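You operate a simulated robot arm through the tools that you are given. There is no shell and no other tool.

The job below is to be done with a simulated two-armed robot. You get a single attempt, and the scene is never put back.

## Task
Measure the blank on the desk gauge and sort it into the tray.
Fine: use the bay that the display names; lift the probe before the table moves; leave the table slid out and the dial as it is; press neither button.

The check looks at the end state, three seconds after you hand in, the way a careful person would. Anything else that was tipped, shoved, dropped, spilled or broken makes it a failure.

## Robot
Two 7-joint arms with fingered hands on one trunk that stands fixed in place. Base frame: the origin is at the foot of the trunk, x ahead of it, y to its left, z up; the work surface is at about z = 0.76. Lengths are in m, angles in degrees, forces in N, time in s.
The left shoulder is at [0.08, 0.152, 1.062], the right one opposite. With the tool pointing down near the work surface each hand reaches from about 0.46 to 0.84 m from the base axis, measured 20 degrees to its own side. Payload 3.8 kg a hand.
The TCP of each hand is the grasp point between the finger pads, 0.03 m short of the fingertips. In the tool frame z runs along the fingers and y along their closing line. The gripper opens to 0.104 m; its body begins 0.035 m behind the TCP. The gripper is a hand of 5 fingers: y runs from the thumb to the fingers, the wrist lies at [-0.015, -0.104, -0.178] in the tool frame.
Orientation is told as [roll, pitch, yaw] about the base's x, y, z axes, in that order, counted from this pose: with the fingers straight down and the wrist toward the robot, the tool's x, y and z point along [0, 1, 0], [1, 0, 0] and [0, 0, -1] of the base frame.

## Interface
- The arms move only by the tool nudge_tool. It takes "left_deltas", "right_deltas" or both (then of equal length, played together; a hand with none holds still); each is a list of rows, each an object of numbers (a shift or turn left out is 0): "x", "y", "z": the shift along the tool's x, y, z in units of 40 mm (1.0 is 40 mm); "wx", "wy", "wz": the turn, a rotation vector about the tool's x, y, z in units of 8 degrees (1.0 is 8 degrees). In form: [{"x": .., "y": .., "z": .., "wx": .., "wy": .., "wz": ..}, ...]. A call has 1 to 20 rows; each row shifts and turns the commanded pose from where the row before left it, along the tool's axes as they then stand. A call with a number of a shift or a turn outside -1 to 1 is refused whole. Each row takes 0.2 s and may step no farther than 0.05 m and 8.6 degrees from the row before; otherwise, the whole call is refused. A pose out of reach is approached as far as the arm can. The call stops where the force on the tool passes 90 N (or 10 N more than at its start, if that is more) or the arm is blocked; 0.2 s more then pass. In this call time passes only in rows, and 0.2 s behind the last. The reply holds the time, the measured pose of the TCP, the force on the tool along the base axes, the opening and the grip force, in the units named above and with some noise, with the torque about the TCP (base axes, N m) and any sound that the robot's microphone picked up.
- Cameras (640 x 400 px; columns grow to the right, rows downward): "scene" is now at [0.2008, -0.0274, 1.2155]; the picture's right is [-0.28, -0.96, 0.07], its down [-0.51, 0.09, -0.86] and it looks along [0.82, -0.28, -0.51] (base axes); focal length 214 px, centre (320, 200). "left" rides on the left gripper at [-0.08, -0.078, -0.141] in its tool frame; the picture's right is [-0.78, -0.30, 0.56], its down [0.53, -0.78, 0.33] and it looks along [0.33, 0.56, 0.76] (tool axes); focal length 247 px, centre (320, 200). "right" rides on the right gripper at [0.08, -0.078, -0.141] in its tool frame; the picture's right is [-0.78, 0.30, -0.56], its down [-0.53, -0.78, 0.33] and it looks along [-0.33, 0.56, 0.76] (tool axes); focal length 247 px, centre (320, 200). There is no depth. A picture from a camera that has moved, and an enlarged one, comes with that camera's place and axes in the base frame and with its lens.
- grab_frame(camera): a new picture of that camera. The clock stands still meanwhile.
- lift_body(by): moves the trunk up (or, below 0, down) by that many m; the arms and the scene camera ride with it, the base frame stays. It gives what a move gives, with no picture.
- set_fingers(index, middle, ring, little, thumb_bend, thumb_turn, hand): sets how far each is bent, from 0 (flat) to 1 (curled in); at 0.3 the hand is open as for a grip, at 0.7 the pads meet at the TCP. One left out holds its place. A second passes; each finger stops where it meets its share of the squeeze, and holds until it gets a number again. It is the only way to open and close the hand. It gives what a move gives, with no picture; readings hold the bend of each and the force on index, middle, ring, little, thumb and palm. thumb_turn goes from beside the hand (0) to across from the fingers (1), as for a grip.
- turn_head(pan, tilt): turns the head with the scene camera to pan (to the left, within 80 degrees either way) and tilt (down, from -29 to 69), counted from straight ahead of the robot (the tilt from the chest, where the trunk bows). It gives what a move gives.
- inspect(camera, box): a new picture of the part [left, top, right, bottom] of that camera's present view, enlarged. The clock stands still meanwhile.
- job_done(): hands the job in; it is judged then, once.

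Places have to be worked out from the pictures, the camera data and where the tool is seen. Open the grippers and draw the arms clear of the work before you hand the job in, unless the task says otherwise.

The tools are called after "Request:" by a JSON object that holds its "fn" and its "kwargs". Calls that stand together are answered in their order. nudge_tool: Moves the arms, as the interface text tells. Its arguments: {"type":"object","properties":{"left_deltas":{"type":"array","items":{"type":"object","properties":{"x":{"type":"number"},"y":{"type":"number"},"z":{"type":"number"},"wx":{"type":"number"},"wy":{"type":"number"},"wz":{"type":"number"}}}},"right_deltas":{"type":"array","items":{"type":"object","properties":{"x":{"type":"number"},"y":{"type":"number"},"z":{"type":"number"},"wx":{"type":"number"},"wy":{"type":"number"},"wz":{"type":"number"}}}}},"required":[]} The other tools are called the same way: lift_body (by) moves the trunk up or down; set_fingers (index, middle, ring, little, thumb_bend, thumb_turn, hand) moves the fingers one by one; turn_head (pan, tilt) turns the head that bears the scene camera; grab_frame (camera) takes a picture; inspect (camera, box) takes an enlarged picture of a part of a camera's view; job_done () hands the job in.

At the start:

```text
time: 0.0
left_tool_pos: [0.5607, 0.0403, 1.1739]
left_ee_rot: [-0.1, 0.1, 0.0]
left_wrist_force: [-0.2, -0.2, 0.2]
left_ft_torque: [-0.01, -0.03, -0.03]
left_grip_width: 0.1035
left_grasp_force: 0.0
left_shape: jaw
left_bend: [0.3, 0.3, 0.3, 0.3, 0.3, 0.98]
left_finger forces: [0.0, 0.0, 0.0, 0.0, 0.1, 0.1]
right_tool_pos: [0.4763, -0.3601, 1.1739]
right_ee_rot: [0.1, 0.1, 0.0]
right_wrist_force: [-0.6, -0.5, 0.5]
right_ft_torque: [0.0, 0.02, 0.01]
right_grip_width: 0.1034
right_grasp_force: 0.0
right_shape: jaw
right_bend: [0.3, 0.3, 0.3, 0.3, 0.3, 0.98]
right_finger forces: [0.1, 0.0, 0.1, 0.1, 0.1, 0.1]
trunk travel left (down, up): [-0.15, 0.306]
head pan, tilt (commanded): [-16.8, 17.2]
```

scene: 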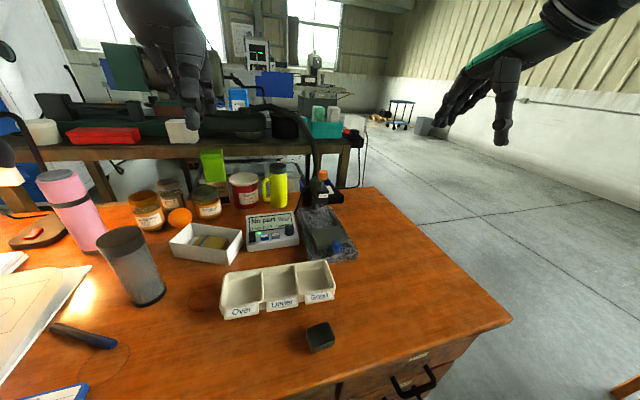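
right: 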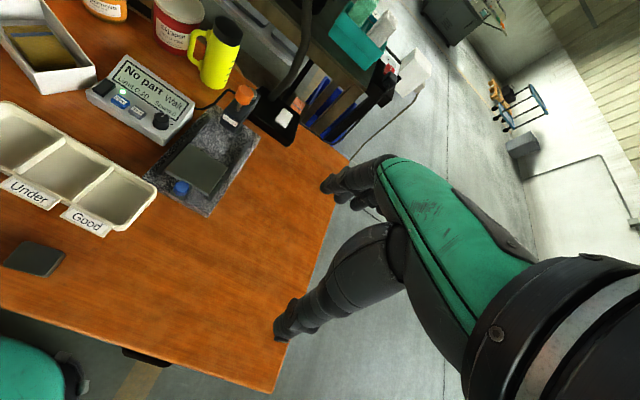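
left: 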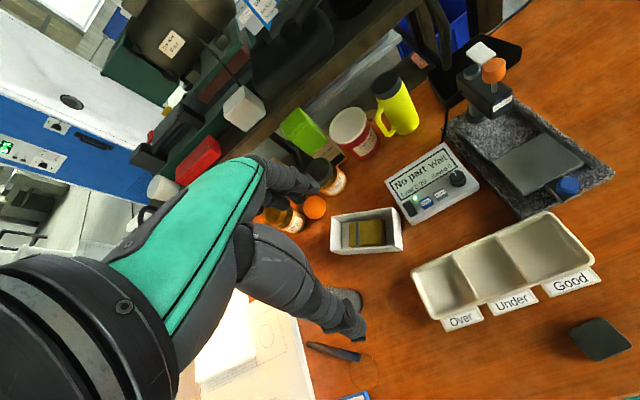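

I see a tray with three bays (Over, Under, Good), a display box, a granite gauge with a sliding table, an orange-topped probe, and a dark square piece near the desk edge. I'll look at these closely first.

Request:
{"fn": "inspect", "kwargs": {"camera": "left", "box": [380, 20, 640, 220]}}

Request:
{"fn": "inspect", "kwargs": {"camera": "right", "box": [80, 40, 320, 240]}}

Request:
{"fn": "inspect", "kwargs": {"camera": "scene", "box": [160, 140, 380, 360]}}

Request:
{"fn": "inspect", "kwargs": {"camera": "left", "box": [400, 200, 640, 400]}}

```text
2.00 times, centred on (510, 120) of left
camera zoom: at [0.4829, -0.0392, 1.3156], right [-0.3, -0.78, -0.56], down [-0.78, 0.53, -0.33], along [0.56, 0.33, -0.76], focal length 494 px, centre (-60, 360)
```

zoom: 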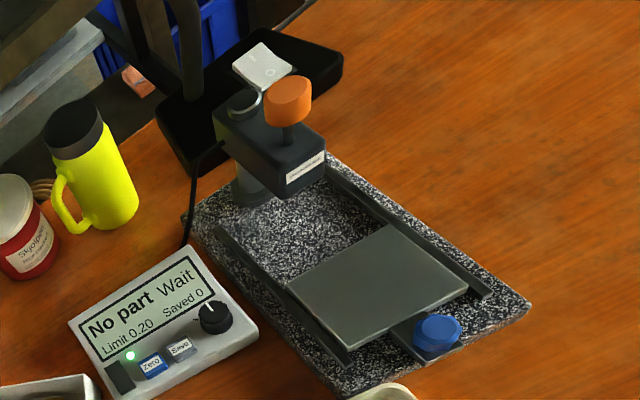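

```text
2.00 times, centred on (200, 140) of right
camera zoom: at [0.3979, -0.2792, 1.3155], right [0.3, -0.78, 0.56], down [-0.78, -0.53, -0.33], along [0.56, -0.33, -0.76], focal length 494 px, centre (560, 320)
```

zoom: 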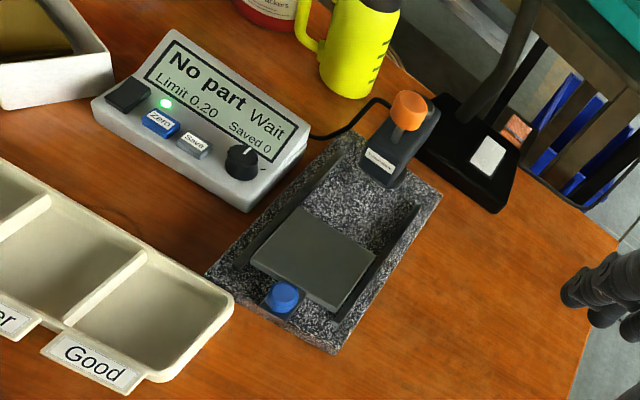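

```text
1.82 times, centred on (270, 250) of scene
camera zoom: at [0.2008, -0.0274, 1.2155], right [-0.28, -0.96, 0.07], down [-0.51, 0.09, -0.86], along [0.82, -0.28, -0.51], focal length 390 px, centre (411, 109)
```

zoom: 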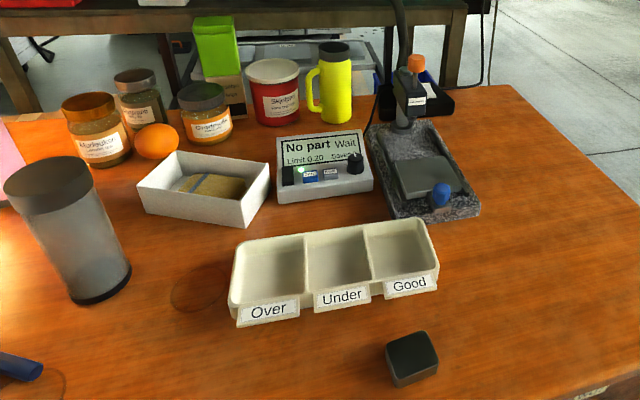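

```text
2.00 times, centred on (520, 300) of left
camera zoom: at [0.4829, -0.0392, 1.3156], right [-0.3, -0.78, -0.56], down [-0.78, 0.53, -0.33], along [0.56, 0.33, -0.76], focal length 494 px, centre (-80, 0)
```

zoom: 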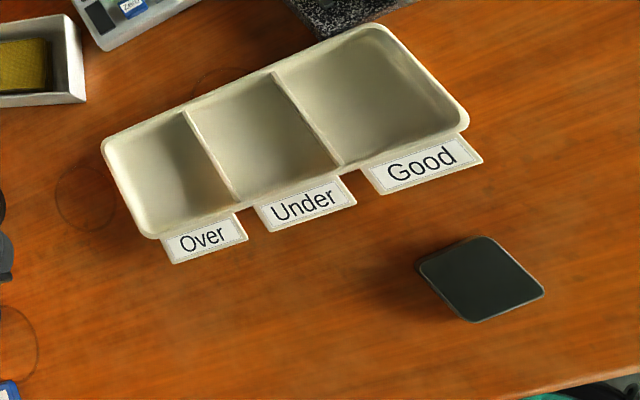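

The rays from the two hand cameras put the blank near (0.406, -0.123), the gauge table near (0.655, -0.22, 0.816), the orange probe knob near (0.755, -0.22, 0.967), and the bays at x≈0.54. I'll tilt the head down to see the blank and gauge more clearly.

Request:
{"fn": "turn_head", "kwargs": {"pan": -20, "tilt": 42}}

Request:
{"fn": "grab_frame", "kwargs": {"camera": "scene"}}

```text
time: 0.9
left_tool_pos: [0.5613, 0.0406, 1.1752]
left_ee_rot: [0.0, 0.0, -0.1]
left_wrist_force: [0.0, -0.2, 0.6]
left_ft_torque: [0.0, 0.0, 0.01]
left_grip_width: 0.1041
left_grasp_force: 0.0
left_shape: jaw
left_bend: [0.3, 0.3, 0.3, 0.3, 0.3, 0.98]
left_finger forces: [0.0, 0.0, 0.0, 0.1, 0.1, 0.0]
right_tool_pos: [0.4752, -0.3592, 1.1745]
right_ee_rot: [0.0, 0.1, 0.0]
right_wrist_force: [-1.5, 1.0, 0.5]
right_ft_torque: [0.01, 0.02, -0.01]
right_grip_width: 0.1038
right_grasp_force: 0.0
right_shape: jaw
right_bend: [0.3, 0.3, 0.3, 0.3, 0.3, 0.98]
right_finger forces: [0.0, 0.1, 0.0, 0.0, 0.1, 0.0]
trunk travel left (down, up): [-0.15, 0.306]
head pan, tilt (commanded): [-20.0, 42.0]
```

```text
taken
camera scene: at [0.1808, -0.0289, 1.1804], right [-0.33, -0.94, 0.08], down [-0.79, 0.23, -0.57], along [0.52, -0.25, -0.82], focal length 214 px, centre (320, 200)
```

scene: 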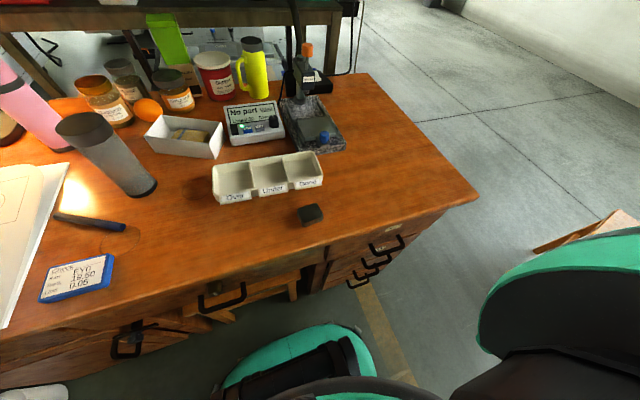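

The view now covers everything, and there's also a card at the left. I'll enlarge the gauge, the card and the blank.

Request:
{"fn": "inspect", "kwargs": {"camera": "scene", "box": [270, 30, 360, 160]}}

Request:
{"fn": "inspect", "kwargs": {"camera": "scene", "box": [20, 230, 140, 310]}}

Request:
{"fn": "inspect", "kwargs": {"camera": "scene", "box": [200, 130, 340, 240]}}

Request:
{"fn": "inspect", "kwargs": {"camera": "scene", "box": [215, 90, 295, 150]}}

```text
3.08 times, centred on (315, 95) of scene
camera zoom: at [0.1808, -0.0289, 1.1804], right [-0.33, -0.94, 0.08], down [-0.79, 0.23, -0.57], along [0.52, -0.25, -0.82], focal length 660 px, centre (335, 523)
```

zoom: 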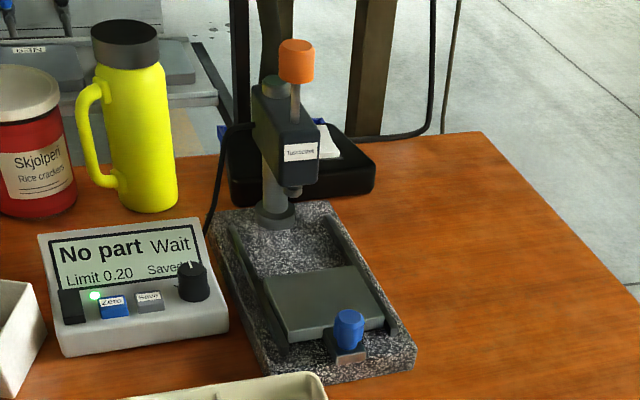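

```text
5.00 times, centred on (80, 270) of scene
camera zoom: at [0.1808, -0.0289, 1.1804], right [-0.33, -0.94, 0.08], down [-0.79, 0.23, -0.57], along [0.52, -0.25, -0.82], focal length 1072 px, centre (1520, -150)
```

zoom: 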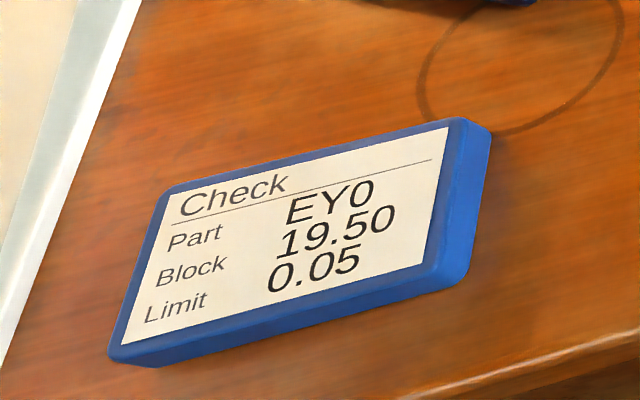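

```text
3.64 times, centred on (270, 185) of scene
camera zoom: at [0.1808, -0.0289, 1.1804], right [-0.33, -0.94, 0.08], down [-0.79, 0.23, -0.57], along [0.52, -0.25, -0.82], focal length 780 px, centre (502, 254)
```

zoom: 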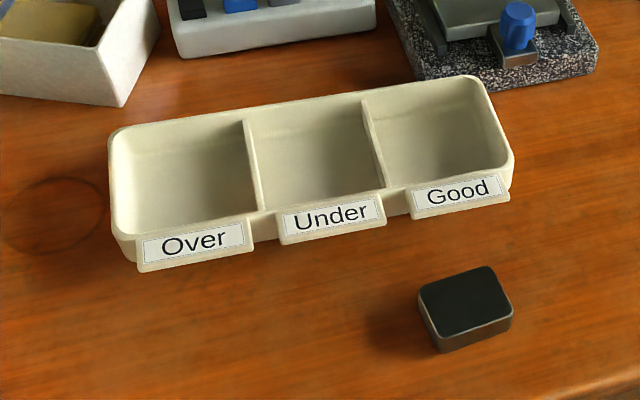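

```text
6.67 times, centred on (255, 120) of scene
camera zoom: at [0.1808, -0.0289, 1.1804], right [-0.33, -0.94, 0.08], down [-0.79, 0.23, -0.57], along [0.52, -0.25, -0.82], focal length 1430 px, centre (753, 733)
```

zoom: 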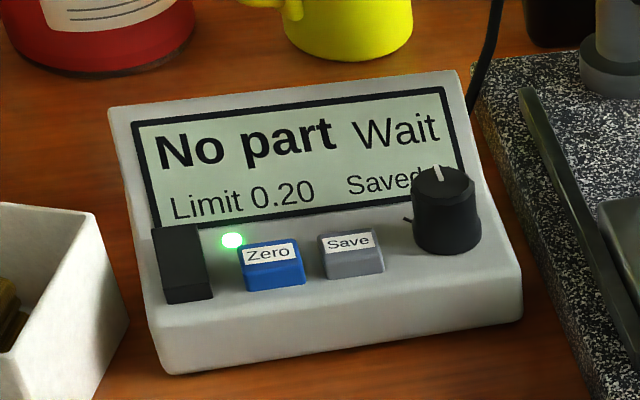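

The blank is about 35 x 47 x 20 mm, close to axis-aligned, with its centre near (0.408, -0.12). It's inside the hand's normal near reach, so I'll first yaw the right hand 90° in free air. That puts the wrist to the right and grips across y.

Request:
{"fn": "nudge_tool", "kwargs": {"right_deltas": [{"wz": -1}, {"wz": -1}, {"wz": -1}, {"wz": -1}, {"wz": -1}, {"wz": -1}, {"wz": -1}, {"wz": -1}, {"wz": -1}, {"wz": -1}, {"wz": -1}, {"wz": -0.25}]}}

Request:
{"fn": "grab_frame", "kwargs": {"camera": "right"}}

Request:
{"fn": "grab_frame", "kwargs": {"camera": "scene"}}

```text
time: 3.5
left_tool_pos: [0.5596, 0.0405, 1.175]
left_ee_rot: [0.0, 0.0, 0.0]
left_wrist_force: [-0.2, -0.1, -0.4]
left_ft_torque: [0.02, 0.0, -0.01]
left_grip_width: 0.1037
left_grasp_force: 0.0
left_shape: jaw
left_bend: [0.3, 0.3, 0.3, 0.3, 0.3, 0.98]
left_finger forces: [0.1, 0.0, 0.1, 0.0, 0.0, 0.0]
right_tool_pos: [0.4748, -0.3605, 1.1733]
right_ee_rot: [0.1, -0.1, 90.0]
right_wrist_force: [0.8, -0.1, 0.3]
right_ft_torque: [0.0, 0.0, 0.02]
right_grip_width: 0.1037
right_grasp_force: 0.0
right_shape: jaw
right_bend: [0.3, 0.3, 0.3, 0.3, 0.3, 0.98]
right_finger forces: [0.1, 0.0, 0.0, 0.0, 0.0, 0.0]
trunk travel left (down, up): [-0.15, 0.306]
head pan, tilt (commanded): [-20.0, 42.0]
```

```text
taken
camera right: at [0.3956, -0.4372, 1.3154], right [0.78, 0.3, 0.56], down [0.54, -0.78, -0.33], along [0.33, 0.56, -0.76], focal length 247 px, centre (320, 200)
```

right: 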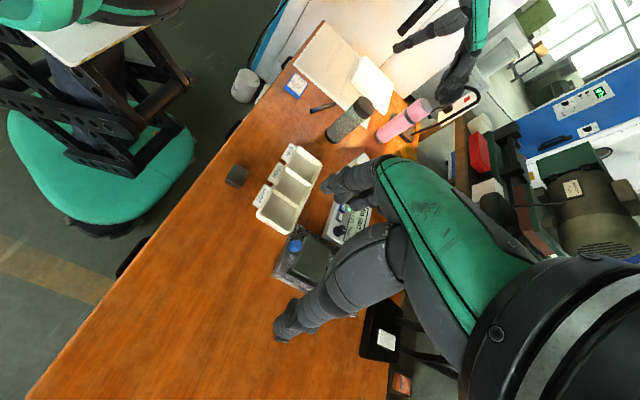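

```text
taken
camera scene: at [0.1808, -0.029, 1.1804], right [-0.33, -0.94, 0.08], down [-0.79, 0.23, -0.57], along [0.51, -0.25, -0.82], focal length 214 px, centre (320, 200)
```

scene: 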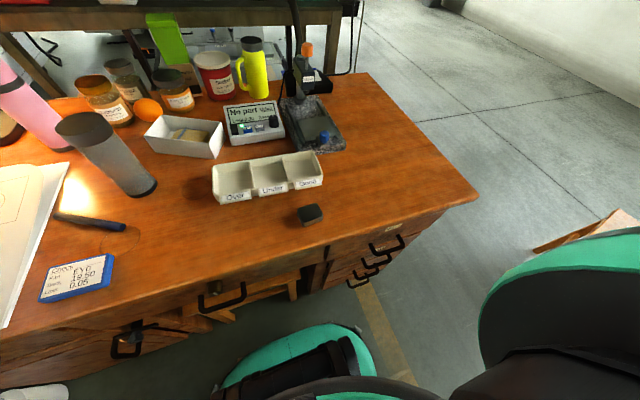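

The 90° yaw is reachable. Next I'll bring the right hand down toward the blank at about z 0.95, and move the left hand off to the left out of the way.

Request:
{"fn": "nudge_tool", "kwargs": {"left_deltas": [{"x": 0.6}, {"x": 0.6}, {"x": 0.6}, {"x": 0.6}, {"x": 0.6}, {"x": 0.6}, {"x": 0.6}, {"x": 0.6}], "right_deltas": [{"x": 0.14, "y": 0.656, "z": 0.7}, {"x": 0.14, "y": 0.656, "z": 0.7}, {"x": 0.14, "y": 0.656, "z": 0.7}, {"x": 0.14, "y": 0.656, "z": 0.7}, {"x": 0.14, "y": 0.656, "z": 0.7}, {"x": 0.14, "y": 0.656, "z": 0.7}, {"x": 0.14, "y": 0.656, "z": 0.7}, {"x": 0.14, "y": 0.656, "z": 0.7}]}}

Request:
{"fn": "grab_frame", "kwargs": {"camera": "right"}}

Request:
{"fn": "grab_frame", "kwargs": {"camera": "scene"}}

```text
time: 5.3
left_tool_pos: [0.5609, 0.2337, 1.174]
left_ee_rot: [-0.1, 0.0, 0.0]
left_wrist_force: [0.8, 1.4, -0.8]
left_ft_torque: [0.01, 0.0, 0.01]
left_grip_width: 0.1037
left_grasp_force: 0.0
left_shape: jaw
left_bend: [0.3, 0.3, 0.3, 0.3, 0.3, 0.98]
left_finger forces: [0.0, 0.0, 0.1, 0.0, 0.0, 0.0]
right_tool_pos: [0.4293, -0.1483, 0.9509]
right_ee_rot: [0.0, 0.0, 90.1]
right_wrist_force: [0.8, 0.1, -1.2]
right_ft_torque: [-0.04, 0.05, 0.02]
right_grip_width: 0.104
right_grasp_force: 0.0
right_shape: jaw
right_bend: [0.3, 0.3, 0.3, 0.3, 0.3, 0.98]
right_finger forces: [0.0, 0.0, 0.1, 0.0, 0.0, 0.0]
trunk travel left (down, up): [-0.15, 0.306]
head pan, tilt (commanded): [-20.0, 42.0]
```

```text
taken
camera right: at [0.3496, -0.2253, 1.0917], right [0.78, 0.3, 0.56], down [0.53, -0.78, -0.33], along [0.33, 0.56, -0.76], focal length 247 px, centre (320, 200)
```

right: 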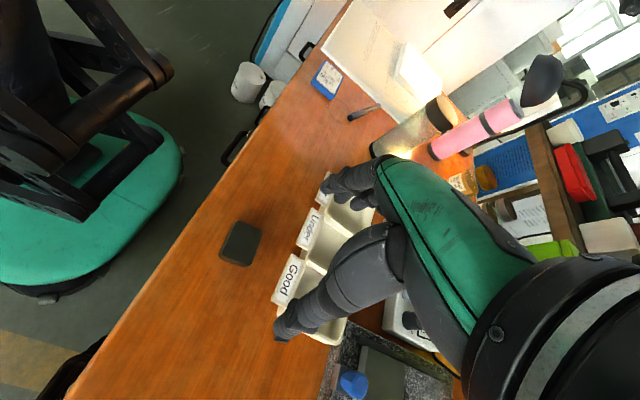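

```text
taken
camera scene: at [0.1812, -0.0278, 1.1803], right [-0.33, -0.94, 0.08], down [-0.79, 0.23, -0.57], along [0.51, -0.26, -0.82], focal length 214 px, centre (320, 200)
```

scene: 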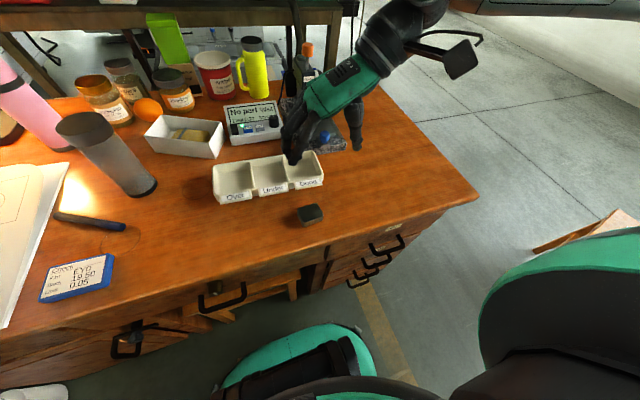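

The blank shows clearly at about (241, 243) in the right camera. I'll enlarge it to fix its centre and angle.

Request:
{"fn": "inspect", "kwargs": {"camera": "right", "box": [200, 210, 280, 260]}}

Request:
{"fn": "inspect", "kwargs": {"camera": "scene", "box": [280, 120, 380, 240]}}

```text
8.00 times, centred on (240, 235) of right
camera zoom: at [0.3496, -0.2253, 1.0917], right [0.78, 0.3, 0.56], down [0.53, -0.78, -0.33], along [0.33, 0.56, -0.76], focal length 1976 px, centre (960, -80)
```

zoom: 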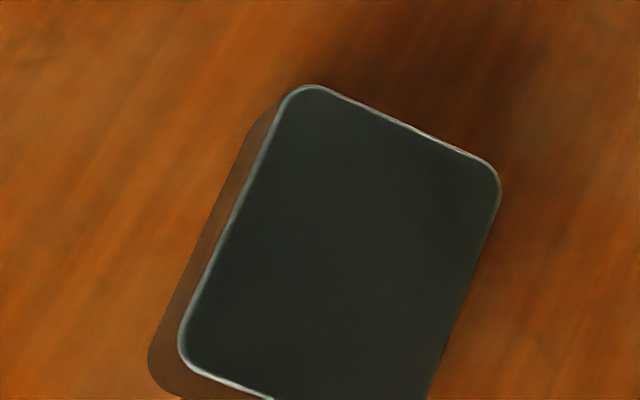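

```text
3.33 times, centred on (330, 180) of scene
camera zoom: at [0.1812, -0.0278, 1.1803], right [-0.33, -0.94, 0.08], down [-0.79, 0.23, -0.57], along [0.51, -0.26, -0.82], focal length 715 px, centre (287, 267)
```

zoom: 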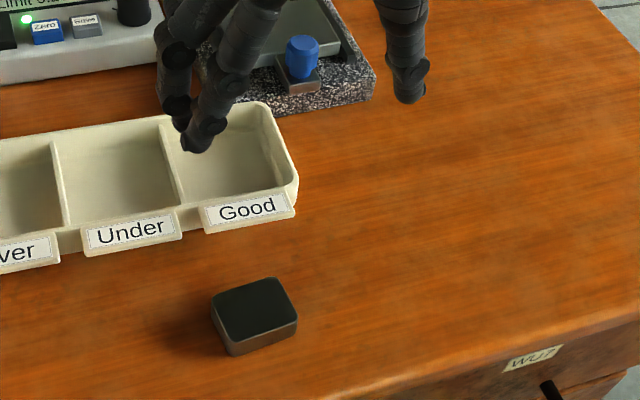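

The blank centre comes out near (0.407, -0.120) and it's turned about +6°. I'll look at the finger layout up close before closing on it.

Request:
{"fn": "inspect", "kwargs": {"camera": "right", "box": [250, 140, 410, 350]}}

```text
1.90 times, centred on (330, 245) of right
camera zoom: at [0.3496, -0.2253, 1.0917], right [0.78, 0.3, 0.56], down [0.53, -0.78, -0.33], along [0.33, 0.56, -0.76], focal length 470 px, centre (301, 114)
```

zoom: 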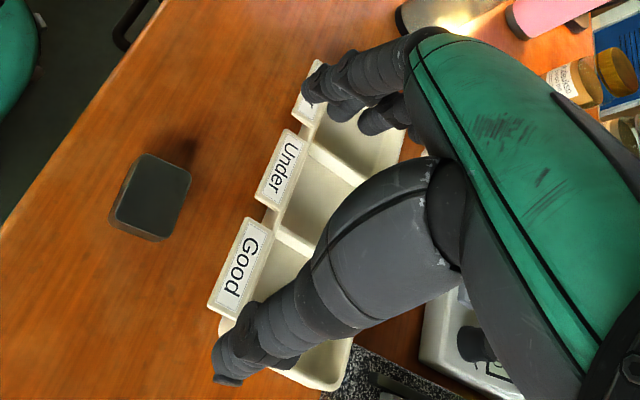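

I'll yaw 6° more to match the blank, centre over it, and drop partway to z≈0.86 before checking alignment.

Request:
{"fn": "nudge_tool", "kwargs": {"right_deltas": [{"wz": -0.75}, {"x": 0.24, "y": 0.387, "z": 0.5}, {"x": 0.24, "y": 0.387, "z": 0.5}, {"z": 0.7}, {"z": 0.5}]}}

Request:
{"fn": "grab_frame", "kwargs": {"camera": "right"}}

Request:
{"fn": "inspect", "kwargs": {"camera": "scene", "box": [250, 110, 410, 250]}}

```text
time: 6.5
left_tool_pos: [0.5594, 0.2342, 1.1732]
left_ee_rot: [-0.1, 0.0, 0.0]
left_wrist_force: [0.5, -0.2, 0.0]
left_ft_torque: [0.0, -0.01, 0.0]
left_grip_width: 0.1036
left_grasp_force: 0.1
left_shape: jaw
left_bend: [0.3, 0.3, 0.3, 0.3, 0.3, 0.98]
left_finger forces: [0.0, 0.1, 0.0, 0.0, 0.1, 0.1]
right_tool_pos: [0.4071, -0.1215, 0.8619]
right_ee_rot: [0.0, 0.0, 96.0]
right_wrist_force: [0.0, 0.0, -0.4]
right_ft_torque: [0.0, -0.03, -0.01]
right_grip_width: 0.1036
right_grasp_force: 0.0
right_shape: jaw
right_bend: [0.3, 0.3, 0.3, 0.3, 0.3, 0.98]
right_finger forces: [0.1, 0.0, 0.0, 0.0, 0.0, 0.0]
trunk travel left (down, up): [-0.15, 0.306]
head pan, tilt (commanded): [-20.0, 42.0]
```

```text
taken
camera right: at [0.3359, -0.2066, 1.0035], right [0.74, 0.38, 0.56], down [0.61, -0.72, -0.33], along [0.27, 0.59, -0.76], focal length 247 px, centre (320, 200)
```

right: 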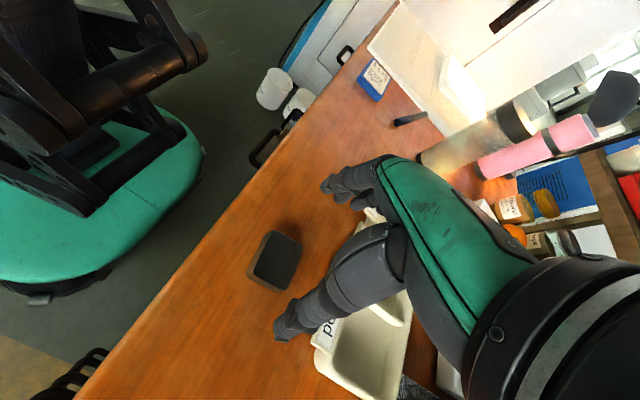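

```text
2.86 times, centred on (330, 180) of scene
camera zoom: at [0.181, -0.0289, 1.1803], right [-0.33, -0.94, 0.08], down [-0.79, 0.23, -0.57], along [0.51, -0.25, -0.82], focal length 613 px, centre (291, 257)
```

zoom: 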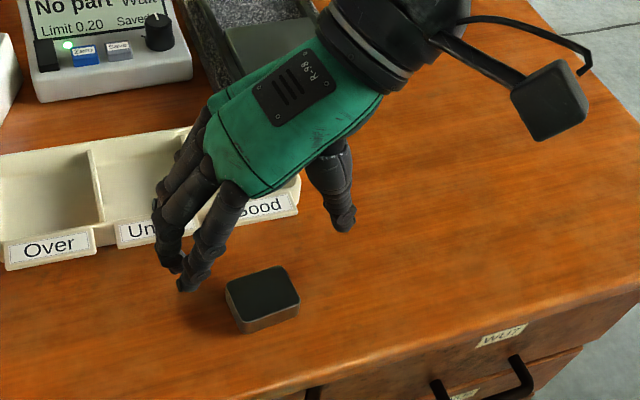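

The hand is centred over the blank to within a few mm. I'll descend to TCP z≈0.80, with fingertips just above the desk, and check for contact.

Request:
{"fn": "nudge_tool", "kwargs": {"right_deltas": [{"z": 0.5}, {"z": 0.5}, {"z": 0.5}]}}

Request:
{"fn": "grab_frame", "kwargs": {"camera": "right"}}

Request:
{"fn": "inspect", "kwargs": {"camera": "scene", "box": [250, 130, 410, 270]}}

```text
time: 7.3
left_tool_pos: [0.5596, 0.232, 1.1743]
left_ee_rot: [0.0, 0.1, 0.0]
left_wrist_force: [0.9, -0.3, 0.7]
left_ft_torque: [-0.03, -0.02, 0.0]
left_grip_width: 0.104
left_grasp_force: 0.1
left_shape: jaw
left_bend: [0.3, 0.3, 0.3, 0.3, 0.3, 0.98]
left_finger forces: [0.0, 0.0, 0.0, 0.0, 0.1, 0.1]
right_tool_pos: [0.4063, -0.1204, 0.8013]
right_ee_rot: [0.0, 0.0, 96.0]
right_wrist_force: [-0.2, 0.0, -0.4]
right_ft_torque: [0.0, 0.01, -0.01]
right_grip_width: 0.1036
right_grasp_force: 0.1
right_shape: jaw
right_bend: [0.3, 0.3, 0.3, 0.3, 0.3, 0.98]
right_finger forces: [0.0, 0.1, 0.0, 0.0, 0.0, 0.0]
trunk travel left (down, up): [-0.15, 0.306]
head pan, tilt (commanded): [-20.0, 42.0]
```

```text
taken
camera right: at [0.3367, -0.2064, 0.943], right [0.74, 0.38, 0.56], down [0.61, -0.72, -0.33], along [0.27, 0.59, -0.76], focal length 247 px, centre (320, 200)
```

right: 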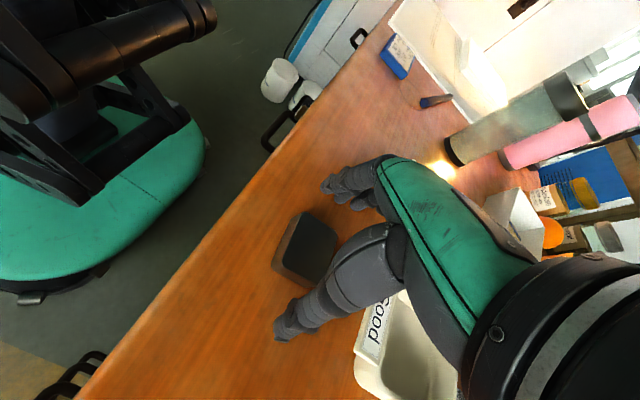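

```text
2.86 times, centred on (330, 200) of scene
camera zoom: at [0.1811, -0.0289, 1.1803], right [-0.33, -0.94, 0.08], down [-0.79, 0.23, -0.57], along [0.51, -0.25, -0.82], focal length 613 px, centre (291, 200)
```

zoom: 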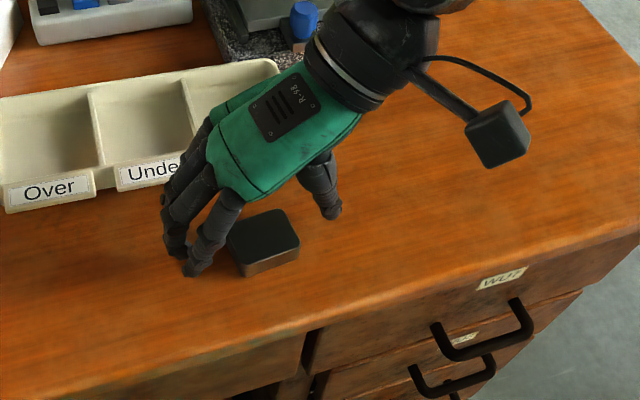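

No contact at TCP z 0.801. The thumb sits opposite the index and middle fingers, and the ring and little fingers lie farther out (+x), where they'd get in the way at the tray and gauge. I'll rise 50 mm and curl those two away so I grip with index, middle and thumb.

Request:
{"fn": "nudge_tool", "kwargs": {"right_deltas": [{"z": -0.65}, {"z": -0.65}]}}

Request:
{"fn": "set_fingers", "kwargs": {"hand": "right", "ring": 1, "little": 1}}

Request:
{"fn": "grab_frame", "kwargs": {"camera": "right"}}

Request:
{"fn": "inspect", "kwargs": {"camera": "scene", "box": [250, 110, 410, 250]}}

```text
time: 7.9
left_tool_pos: [0.5579, 0.2331, 1.1745]
left_ee_rot: [-0.1, 0.0, -0.1]
left_wrist_force: [-0.4, -0.1, 0.8]
left_ft_torque: [0.0, 0.03, -0.01]
left_grip_width: 0.1037
left_grasp_force: 0.0
left_shape: jaw
left_bend: [0.3, 0.3, 0.3, 0.3, 0.3, 0.98]
left_finger forces: [0.0, 0.1, 0.1, 0.1, 0.0, 0.0]
right_tool_pos: [0.4068, -0.1192, 0.8534]
right_ee_rot: [0.2, 0.1, 96.0]
right_wrist_force: [0.0, -0.3, -0.3]
right_ft_torque: [0.01, 0.01, -0.03]
right_grip_width: 0.1039
right_grasp_force: 0.1
right_shape: jaw
right_bend: [0.3, 0.3, 0.3, 0.3, 0.3, 0.98]
right_finger forces: [0.1, 0.0, 0.0, 0.0, 0.0, 0.0]
trunk travel left (down, up): [-0.15, 0.306]
head pan, tilt (commanded): [-20.0, 42.0]
```

```text
time: 8.9
left_tool_pos: [0.5608, 0.2323, 1.1747]
left_ee_rot: [0.0, 0.1, 0.0]
left_wrist_force: [0.1, 0.5, -0.4]
left_ft_torque: [0.0, -0.05, 0.02]
left_grip_width: 0.1037
left_grasp_force: 0.1
left_shape: jaw
left_bend: [0.3, 0.3, 0.3, 0.3, 0.3, 0.98]
left_finger forces: [0.1, 0.0, 0.0, 0.1, 0.1, 0.1]
right_tool_pos: [0.408, -0.12, 0.8534]
right_ee_rot: [0.1, -0.1, 96.1]
right_wrist_force: [-0.2, -0.1, 0.5]
right_ft_torque: [-0.03, 0.0, 0.01]
right_grip_width: 0.1034
right_grasp_force: 0.1
right_shape: fingers
right_bend: [0.3, 0.3, 1.0, 1.0, 0.3, 0.98]
right_finger forces: [0.0, 0.0, 0.0, 0.0, 0.0, 0.0]
trunk travel left (down, up): [-0.15, 0.306]
head pan, tilt (commanded): [-20.0, 42.0]
```

```text
taken
camera right: at [0.3369, -0.206, 0.9953], right [0.74, 0.38, 0.56], down [0.61, -0.72, -0.33], along [0.27, 0.59, -0.76], focal length 247 px, centre (320, 200)
```

right: 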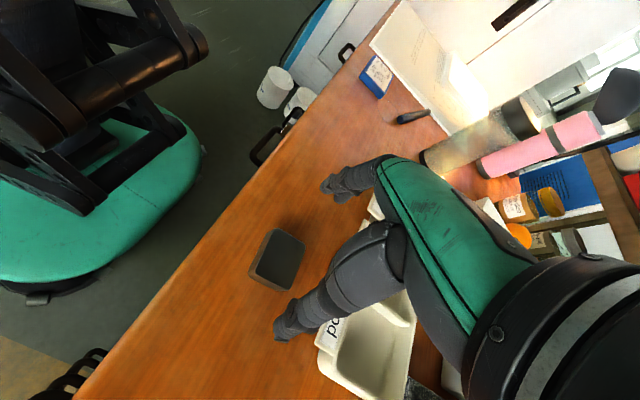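

```text
2.86 times, centred on (330, 180) of scene
camera zoom: at [0.1808, -0.0288, 1.1804], right [-0.33, -0.94, 0.08], down [-0.79, 0.23, -0.57], along [0.51, -0.25, -0.82], focal length 613 px, centre (291, 257)
```

zoom: 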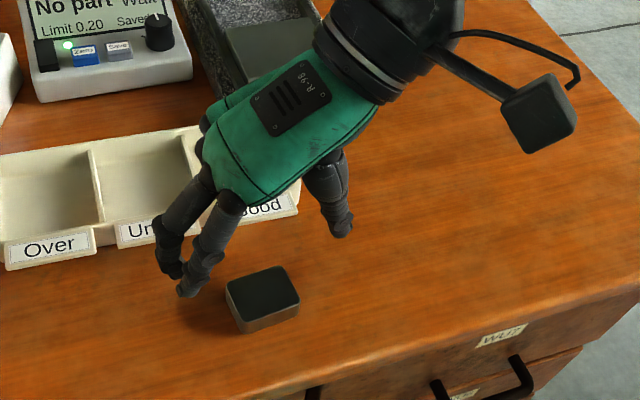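

Ring and little are curled clear. I'll shift 2–3 mm toward the robot to centre the index/middle pair, and go down to TCP z≈0.797.

Request:
{"fn": "nudge_tool", "kwargs": {"right_deltas": [{"x": 0.05, "z": 0.6}, {"z": 0.5}, {"z": 0.3}]}}

Request:
{"fn": "grab_frame", "kwargs": {"camera": "right"}}

Request:
{"fn": "inspect", "kwargs": {"camera": "scene", "box": [260, 150, 380, 250]}}

```text
time: 9.7
left_tool_pos: [0.5598, 0.2333, 1.174]
left_ee_rot: [0.0, 0.0, 0.0]
left_wrist_force: [0.8, -1.1, -0.7]
left_ft_torque: [-0.03, 0.0, 0.0]
left_grip_width: 0.104
left_grasp_force: 0.1
left_shape: jaw
left_bend: [0.3, 0.3, 0.3, 0.3, 0.3, 0.98]
left_finger forces: [0.0, 0.1, 0.1, 0.0, 0.1, 0.0]
right_tool_pos: [0.4064, -0.12, 0.7982]
right_ee_rot: [0.0, 0.0, 96.1]
right_wrist_force: [-0.5, -0.8, 0.4]
right_ft_torque: [-0.03, -0.02, 0.01]
right_grip_width: 0.1031
right_grasp_force: 0.1
right_shape: fingers
right_bend: [0.3, 0.3, 1.0, 1.0, 0.3, 0.98]
right_finger forces: [0.1, 0.1, 0.0, 0.1, 0.1, 0.1]
trunk travel left (down, up): [-0.15, 0.306]
head pan, tilt (commanded): [-20.0, 42.0]
```

```text
taken
camera right: at [0.3347, -0.2065, 0.9397], right [0.74, 0.38, 0.56], down [0.61, -0.72, -0.33], along [0.27, 0.59, -0.76], focal length 247 px, centre (320, 200)
```

right: 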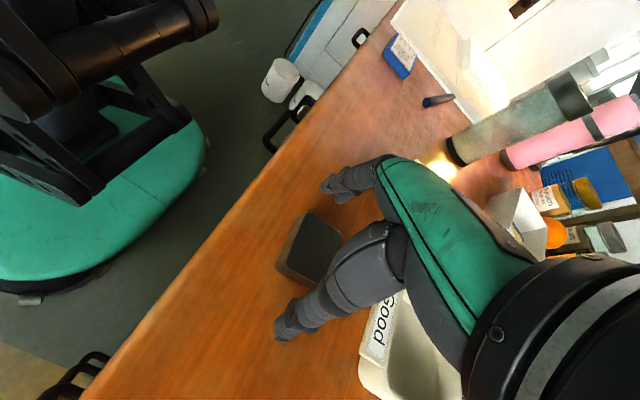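

```text
4.00 times, centred on (320, 200) of scene
camera zoom: at [0.181, -0.0288, 1.1804], right [-0.33, -0.94, 0.08], down [-0.79, 0.23, -0.57], along [0.51, -0.25, -0.82], focal length 858 px, centre (320, 200)
```

zoom: 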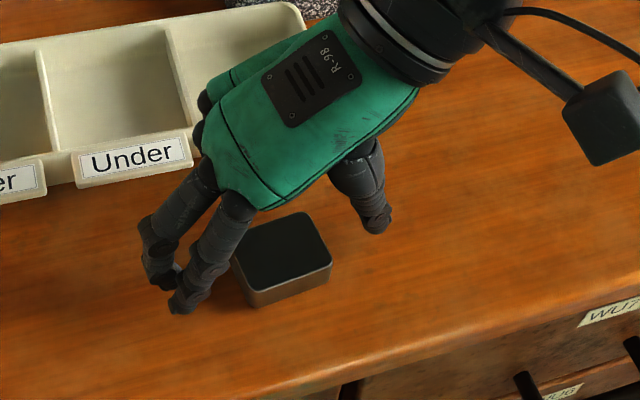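

The tips are just above the desk, straddling the blank with clearance. I'll close index, middle and thumb on it.

Request:
{"fn": "set_fingers", "kwargs": {"hand": "right", "index": 0.62, "middle": 0.62, "thumb_bend": 0.62}}

Request:
{"fn": "grab_frame", "kwargs": {"camera": "right"}}

Request:
{"fn": "inspect", "kwargs": {"camera": "scene", "box": [260, 150, 380, 250]}}

```text
time: 10.7
left_tool_pos: [0.5601, 0.2323, 1.1739]
left_ee_rot: [0.0, 0.0, -0.1]
left_wrist_force: [-0.1, -0.1, -0.3]
left_ft_torque: [-0.01, 0.01, -0.02]
left_grip_width: 0.1038
left_grasp_force: 0.2
left_shape: jaw
left_bend: [0.3, 0.3, 0.3, 0.3, 0.3, 0.98]
left_finger forces: [0.0, 0.1, 0.0, 0.0, 0.0, 0.0]
right_tool_pos: [0.4067, -0.1211, 0.7974]
right_ee_rot: [0.2, 0.0, 95.9]
right_wrist_force: [-0.7, 1.6, 0.2]
right_ft_torque: [0.05, 0.01, 0.01]
right_grip_width: 0.0453
right_grasp_force: 9.9
right_shape: fingers
right_bend: [0.54, 0.57, 1.0, 1.0, 0.52, 0.96]
right_finger forces: [5.3, 5.1, 0.1, 0.0, 9.2, 0.1]
trunk travel left (down, up): [-0.15, 0.306]
head pan, tilt (commanded): [-20.0, 42.0]
```

```text
taken
camera right: at [0.3347, -0.2064, 0.9399], right [0.74, 0.38, 0.56], down [0.61, -0.72, -0.33], along [0.27, 0.59, -0.76], focal length 247 px, centre (320, 200)
```

right: 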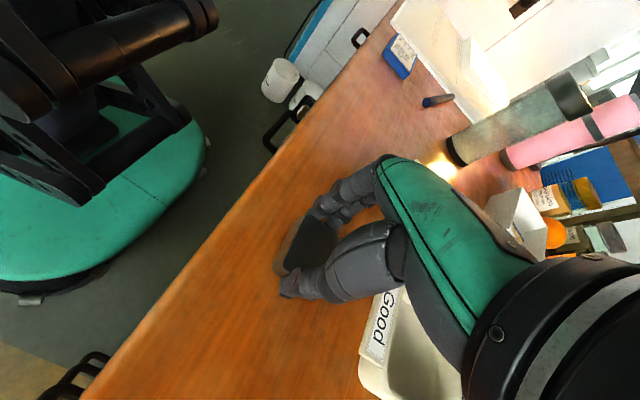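

```text
4.00 times, centred on (320, 200) of scene
camera zoom: at [0.1809, -0.0287, 1.1804], right [-0.33, -0.94, 0.08], down [-0.79, 0.23, -0.57], along [0.51, -0.25, -0.82], focal length 858 px, centre (320, 200)
```

zoom: 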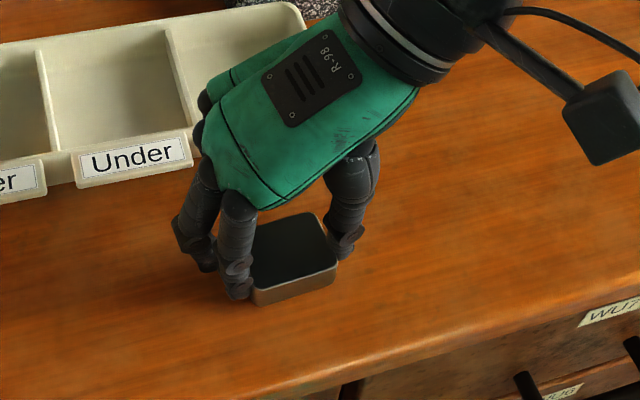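

The blank is gripped at about 10 N and 45 mm wide. I'll lift it slowly and check that it stays level and secure.

Request:
{"fn": "nudge_tool", "kwargs": {"right_deltas": [{"z": -0.2}, {"z": -0.4}, {"z": -0.6}, {"z": -0.6}]}}

Request:
{"fn": "grab_frame", "kwargs": {"camera": "right"}}

Request:
{"fn": "inspect", "kwargs": {"camera": "scene", "box": [260, 130, 380, 230]}}

```text
time: 11.7
left_tool_pos: [0.5592, 0.2333, 1.1741]
left_ee_rot: [0.0, 0.0, 0.1]
left_wrist_force: [-0.3, 0.3, -0.8]
left_ft_torque: [0.0, 0.0, -0.01]
left_grip_width: 0.1041
left_grasp_force: 0.1
left_shape: jaw
left_bend: [0.3, 0.3, 0.3, 0.3, 0.3, 0.98]
left_finger forces: [0.0, 0.1, 0.0, 0.0, 0.1, 0.0]
right_tool_pos: [0.407, -0.1227, 0.8703]
right_ee_rot: [0.1, -0.1, 96.0]
right_wrist_force: [0.7, -0.1, -3.0]
right_ft_torque: [0.02, 0.02, -0.03]
right_grip_width: 0.0455
right_grasp_force: 9.8
right_shape: fingers
right_bend: [0.55, 0.57, 1.0, 1.0, 0.52, 0.96]
right_finger forces: [5.1, 4.5, 0.0, 0.1, 9.5, 0.0]
trunk travel left (down, up): [-0.15, 0.306]
head pan, tilt (commanded): [-20.0, 42.0]
```

```text
taken
camera right: at [0.3349, -0.2061, 1.0117], right [0.74, 0.38, 0.56], down [0.61, -0.72, -0.33], along [0.27, 0.59, -0.76], focal length 247 px, centre (320, 200)
```

right: 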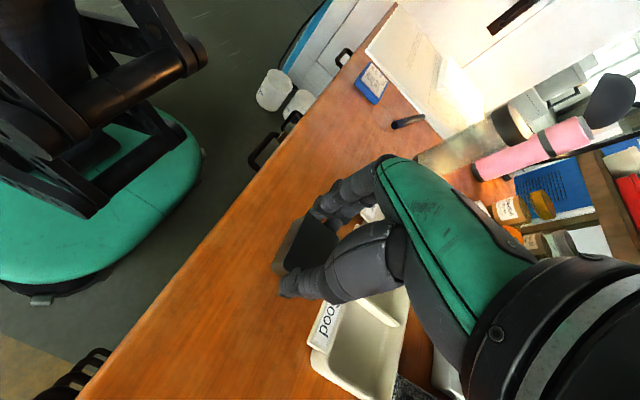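

```text
4.00 times, centred on (320, 180) of scene
camera zoom: at [0.1807, -0.0287, 1.1804], right [-0.33, -0.94, 0.08], down [-0.79, 0.23, -0.57], along [0.51, -0.25, -0.82], focal length 858 px, centre (320, 280)
```

zoom: 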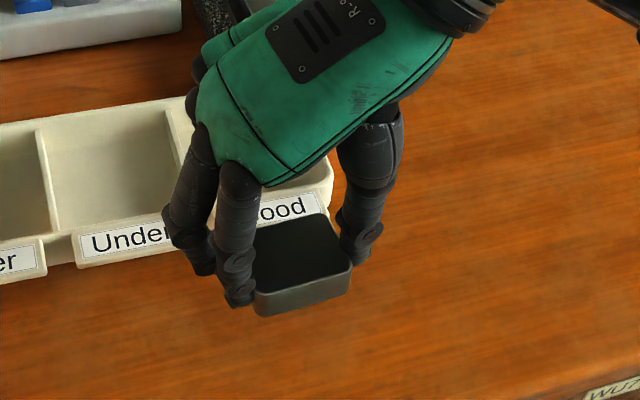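

The blank is lifted level, about 3 N of weight with the grip steady at 9.8 N. I'll raise it and carry it to a spot right of the gauge, so the hand camera can survey the gauge before I set the blank on its table.

Request:
{"fn": "nudge_tool", "kwargs": {"right_deltas": [{"z": -0.83}, {"z": -0.83}, {"z": -0.83}, {"x": -0.494, "y": -0.6375}, {"x": -0.494, "y": -0.6375}, {"x": -0.494, "y": -0.6375}, {"x": -0.494, "y": -0.6375}, {"x": -0.494, "y": -0.6375}, {"x": -0.494, "y": -0.6375}, {"x": -0.494, "y": -0.6375}, {"x": -0.494, "y": -0.6375}, {"x": -0.494, "y": -0.6375}, {"x": -0.494, "y": -0.6375}, {"wz": 0.5}]}}

Request:
{"fn": "grab_frame", "kwargs": {"camera": "right"}}

Request:
{"fn": "grab_frame", "kwargs": {"camera": "scene"}}

```text
time: 14.7
left_tool_pos: [0.559, 0.2313, 1.1754]
left_ee_rot: [0.1, 0.0, 0.0]
left_wrist_force: [0.0, 1.1, -0.3]
left_ft_torque: [0.03, -0.01, 0.02]
left_grip_width: 0.1037
left_grasp_force: 0.1
left_shape: jaw
left_bend: [0.3, 0.3, 0.3, 0.3, 0.3, 0.98]
left_finger forces: [0.1, 0.1, 0.0, 0.0, 0.0, 0.1]
right_tool_pos: [0.6213, -0.347, 0.9691]
right_ee_rot: [-0.1, -0.2, 92.1]
right_wrist_force: [-0.1, 0.3, -3.0]
right_ft_torque: [-0.02, 0.01, -0.01]
right_grip_width: 0.0451
right_grasp_force: 9.4
right_shape: fingers
right_bend: [0.55, 0.57, 1.0, 1.0, 0.52, 0.96]
right_finger forces: [5.2, 4.3, 0.0, 0.0, 9.4, 0.0]
right hand out of reach, approached as far as the arm can: row 13
trunk travel left (down, up): [-0.15, 0.306]
head pan, tilt (commanded): [-20.0, 42.0]
```

```text
taken
camera right: at [0.5441, -0.4273, 1.1108], right [0.77, 0.32, 0.56], down [0.56, -0.76, -0.33], along [0.31, 0.57, -0.76], focal length 247 px, centre (320, 200)
```

right: 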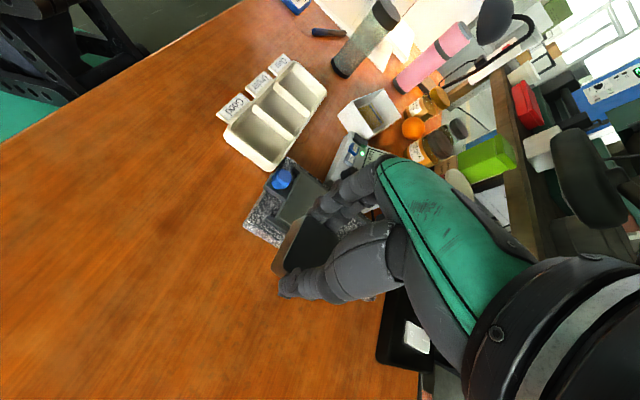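

```text
taken
camera scene: at [0.1798, -0.03, 1.1806], right [-0.33, -0.94, 0.08], down [-0.79, 0.23, -0.57], along [0.52, -0.25, -0.82], focal length 214 px, centre (320, 200)
```

scene: 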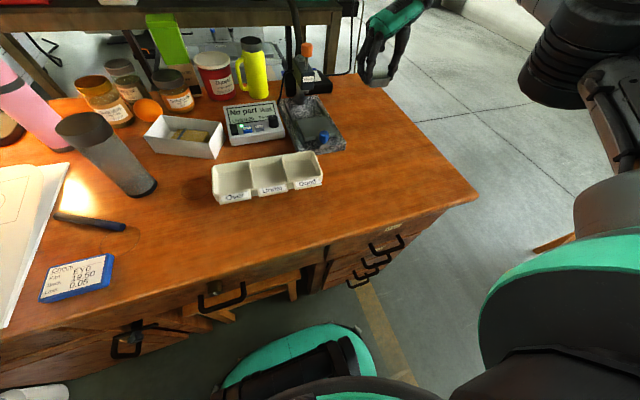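

The arm reached its limit at about (0.621, -0.347), so wrist reach is about 0.635 m. The hand camera sees the gauge table, so I'll enlarge that.

Request:
{"fn": "inspect", "kwargs": {"camera": "right", "box": [230, 140, 390, 260]}}

Request:
{"fn": "inspect", "kwargs": {"camera": "scene", "box": [260, 30, 360, 160]}}

```text
3.33 times, centred on (310, 200) of right
camera zoom: at [0.5441, -0.4273, 1.1108], right [0.77, 0.32, 0.56], down [0.56, -0.76, -0.33], along [0.31, 0.57, -0.76], focal length 823 px, centre (353, 200)
```

zoom: 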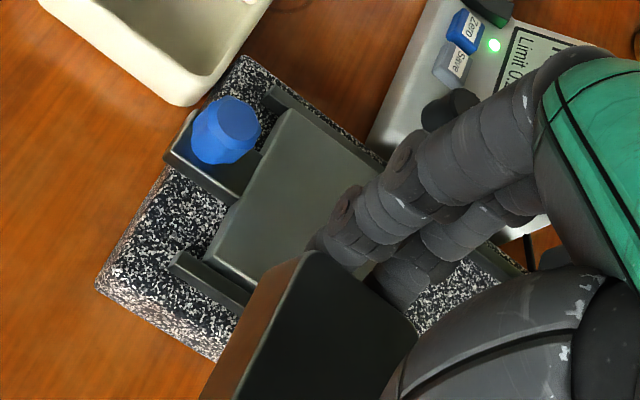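

```text
3.08 times, centred on (310, 95) of scene
camera zoom: at [0.1798, -0.03, 1.1806], right [-0.33, -0.94, 0.08], down [-0.79, 0.23, -0.57], along [0.52, -0.25, -0.82], focal length 660 px, centre (351, 523)
```

zoom: 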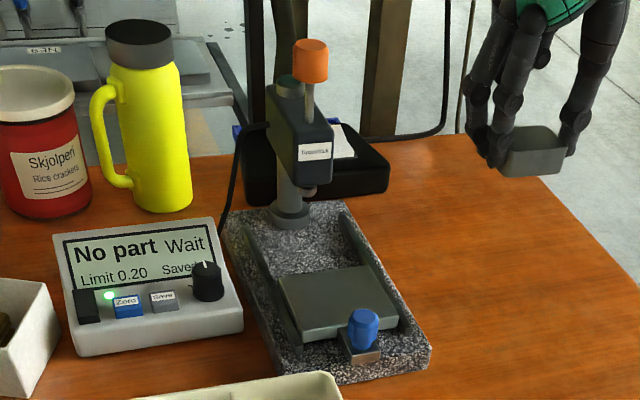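

Combining views puts the table top at x 0.618–0.698, y -0.267…-0.177, z≈0.807, so its centre is about (0.658, -0.222). I want a second close view of the probe head before bringing the hand near it, so I'll turn the left hand to watch the gauge from the left.

Request:
{"fn": "nudge_tool", "kwargs": {"left_deltas": [{"wz": 1}, {"wz": 1}, {"wz": 1}, {"wz": 1}, {"wz": 1}, {"wz": 1}, {"wz": 1}, {"wz": 1}, {"wz": 0.75}, {"x": -0.246, "y": 0.675, "z": 0.294}, {"x": -0.246, "y": 0.675, "z": 0.294}, {"x": -0.246, "y": 0.675, "z": 0.294}, {"x": -0.246, "y": 0.675, "z": 0.294}, {"x": -0.246, "y": 0.675, "z": 0.294}, {"x": -0.246, "y": 0.675, "z": 0.294}, {"x": -0.246, "y": 0.675, "z": 0.294}, {"x": -0.246, "y": 0.675, "z": 0.294}]}}

Request:
{"fn": "grab_frame", "kwargs": {"camera": "left"}}

Request:
{"fn": "grab_frame", "kwargs": {"camera": "scene"}}

```text
time: 18.3
left_tool_pos: [0.5616, 0.0032, 1.0795]
left_ee_rot: [0.1, 0.2, -70.1]
left_wrist_force: [-0.5, -0.1, 0.5]
left_ft_torque: [0.03, -0.01, 0.02]
left_grip_width: 0.1038
left_grasp_force: 0.1
left_shape: jaw
left_bend: [0.3, 0.3, 0.3, 0.3, 0.3, 0.98]
left_finger forces: [0.1, 0.1, 0.0, 0.0, 0.1, 0.0]
right_tool_pos: [0.6225, -0.3468, 0.9673]
right_ee_rot: [0.1, 0.0, 91.9]
right_wrist_force: [-1.0, 0.3, -2.3]
right_ft_torque: [0.05, 0.02, 0.0]
right_grip_width: 0.0452
right_grasp_force: 9.6
right_shape: fingers
right_bend: [0.55, 0.57, 1.0, 1.0, 0.52, 0.96]
right_finger forces: [5.2, 4.3, 0.0, 0.0, 9.5, 0.0]
trunk travel left (down, up): [-0.15, 0.306]
head pan, tilt (commanded): [-20.0, 42.0]
```

```text
taken
camera left: at [0.4605, 0.0481, 1.2209], right [-0.83, 0.01, -0.56], down [0.24, 0.91, -0.33], along [0.5, -0.41, -0.76], focal length 247 px, centre (320, 200)
```

left: 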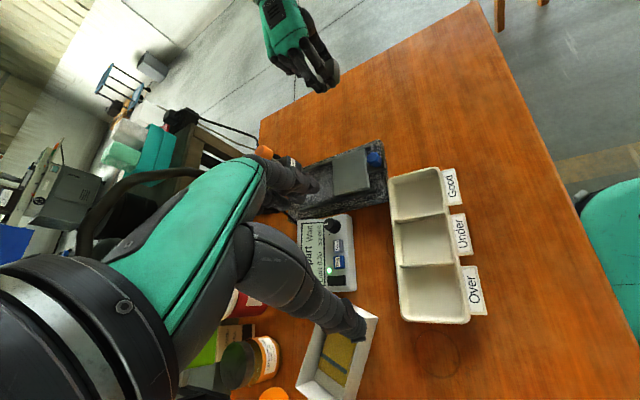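

```text
taken
camera scene: at [0.1815, -0.0299, 1.1802], right [-0.33, -0.94, 0.08], down [-0.79, 0.23, -0.57], along [0.51, -0.25, -0.82], focal length 214 px, centre (320, 200)
```

scene: 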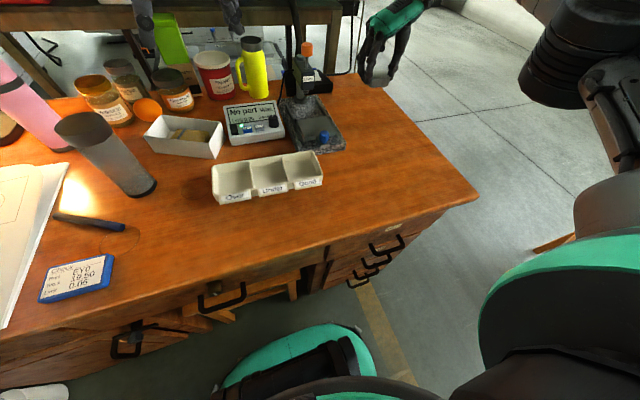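

The left fingers block the probe head in this view. I'll yaw the left hand back to about -20° so the gauge falls in the clear upper right of its image.

Request:
{"fn": "nudge_tool", "kwargs": {"left_deltas": [{"wz": -1}, {"wz": -1}, {"wz": -1}, {"wz": -1}, {"wz": -1}, {"wz": -1}, {"wz": -0.25}, {"x": 0.56, "y": 0.15, "z": -0.17}, {"x": 0.56, "y": 0.15, "z": -0.17}, {"x": 0.56, "y": 0.15, "z": -0.17}]}}

Request:
{"fn": "grab_frame", "kwargs": {"camera": "left"}}

Request:
{"fn": "inspect", "kwargs": {"camera": "left", "box": [380, 0, 580, 160]}}

```text
time: 20.5
left_tool_pos: [0.6015, 0.0597, 1.0993]
left_ee_rot: [0.0, 0.0, -20.0]
left_wrist_force: [0.0, -0.2, 0.3]
left_ft_torque: [0.03, -0.02, 0.06]
left_grip_width: 0.1037
left_grasp_force: 0.1
left_shape: jaw
left_bend: [0.3, 0.3, 0.3, 0.3, 0.3, 0.98]
left_finger forces: [0.0, 0.0, 0.1, 0.0, 0.0, 0.1]
right_tool_pos: [0.6233, -0.3467, 0.9705]
right_ee_rot: [0.2, 0.0, 92.0]
right_wrist_force: [0.4, 0.5, -2.9]
right_ft_torque: [0.02, -0.02, -0.01]
right_grip_width: 0.0453
right_grasp_force: 9.6
right_shape: fingers
right_bend: [0.55, 0.57, 1.0, 1.0, 0.52, 0.96]
right_finger forces: [5.2, 4.3, 0.0, 0.0, 9.4, 0.1]
trunk travel left (down, up): [-0.15, 0.306]
head pan, tilt (commanded): [-20.0, 42.0]
```

```text
taken
camera left: at [0.5017, 0.0116, 1.2411], right [-0.54, -0.63, -0.56], down [-0.55, 0.77, -0.33], along [0.64, 0.12, -0.76], focal length 247 px, centre (320, 200)
```

left: 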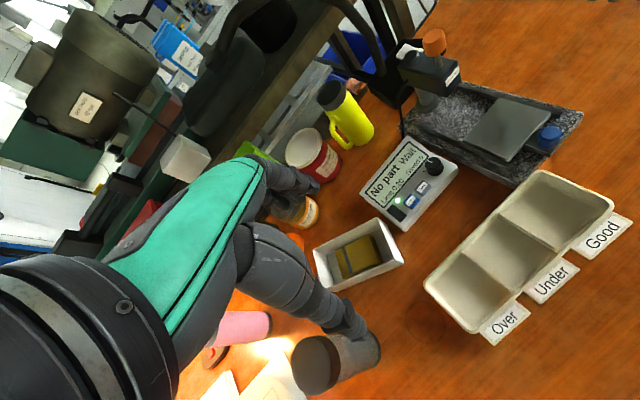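

```text
2.50 times, centred on (480, 80) of left
camera zoom: at [0.5017, 0.0116, 1.2411], right [-0.54, -0.63, -0.56], down [-0.55, 0.77, -0.33], along [0.64, 0.12, -0.76], focal length 617 px, centre (-80, 500)
```

zoom: 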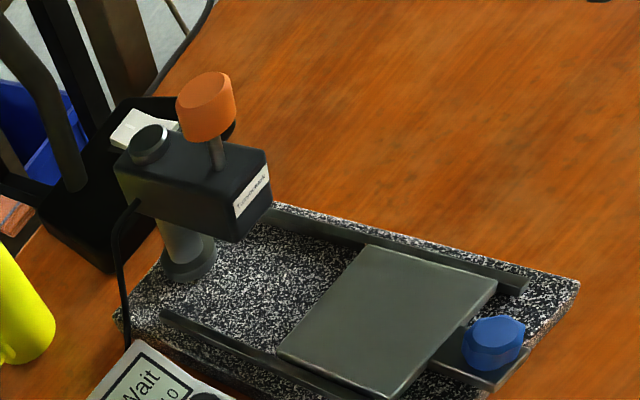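

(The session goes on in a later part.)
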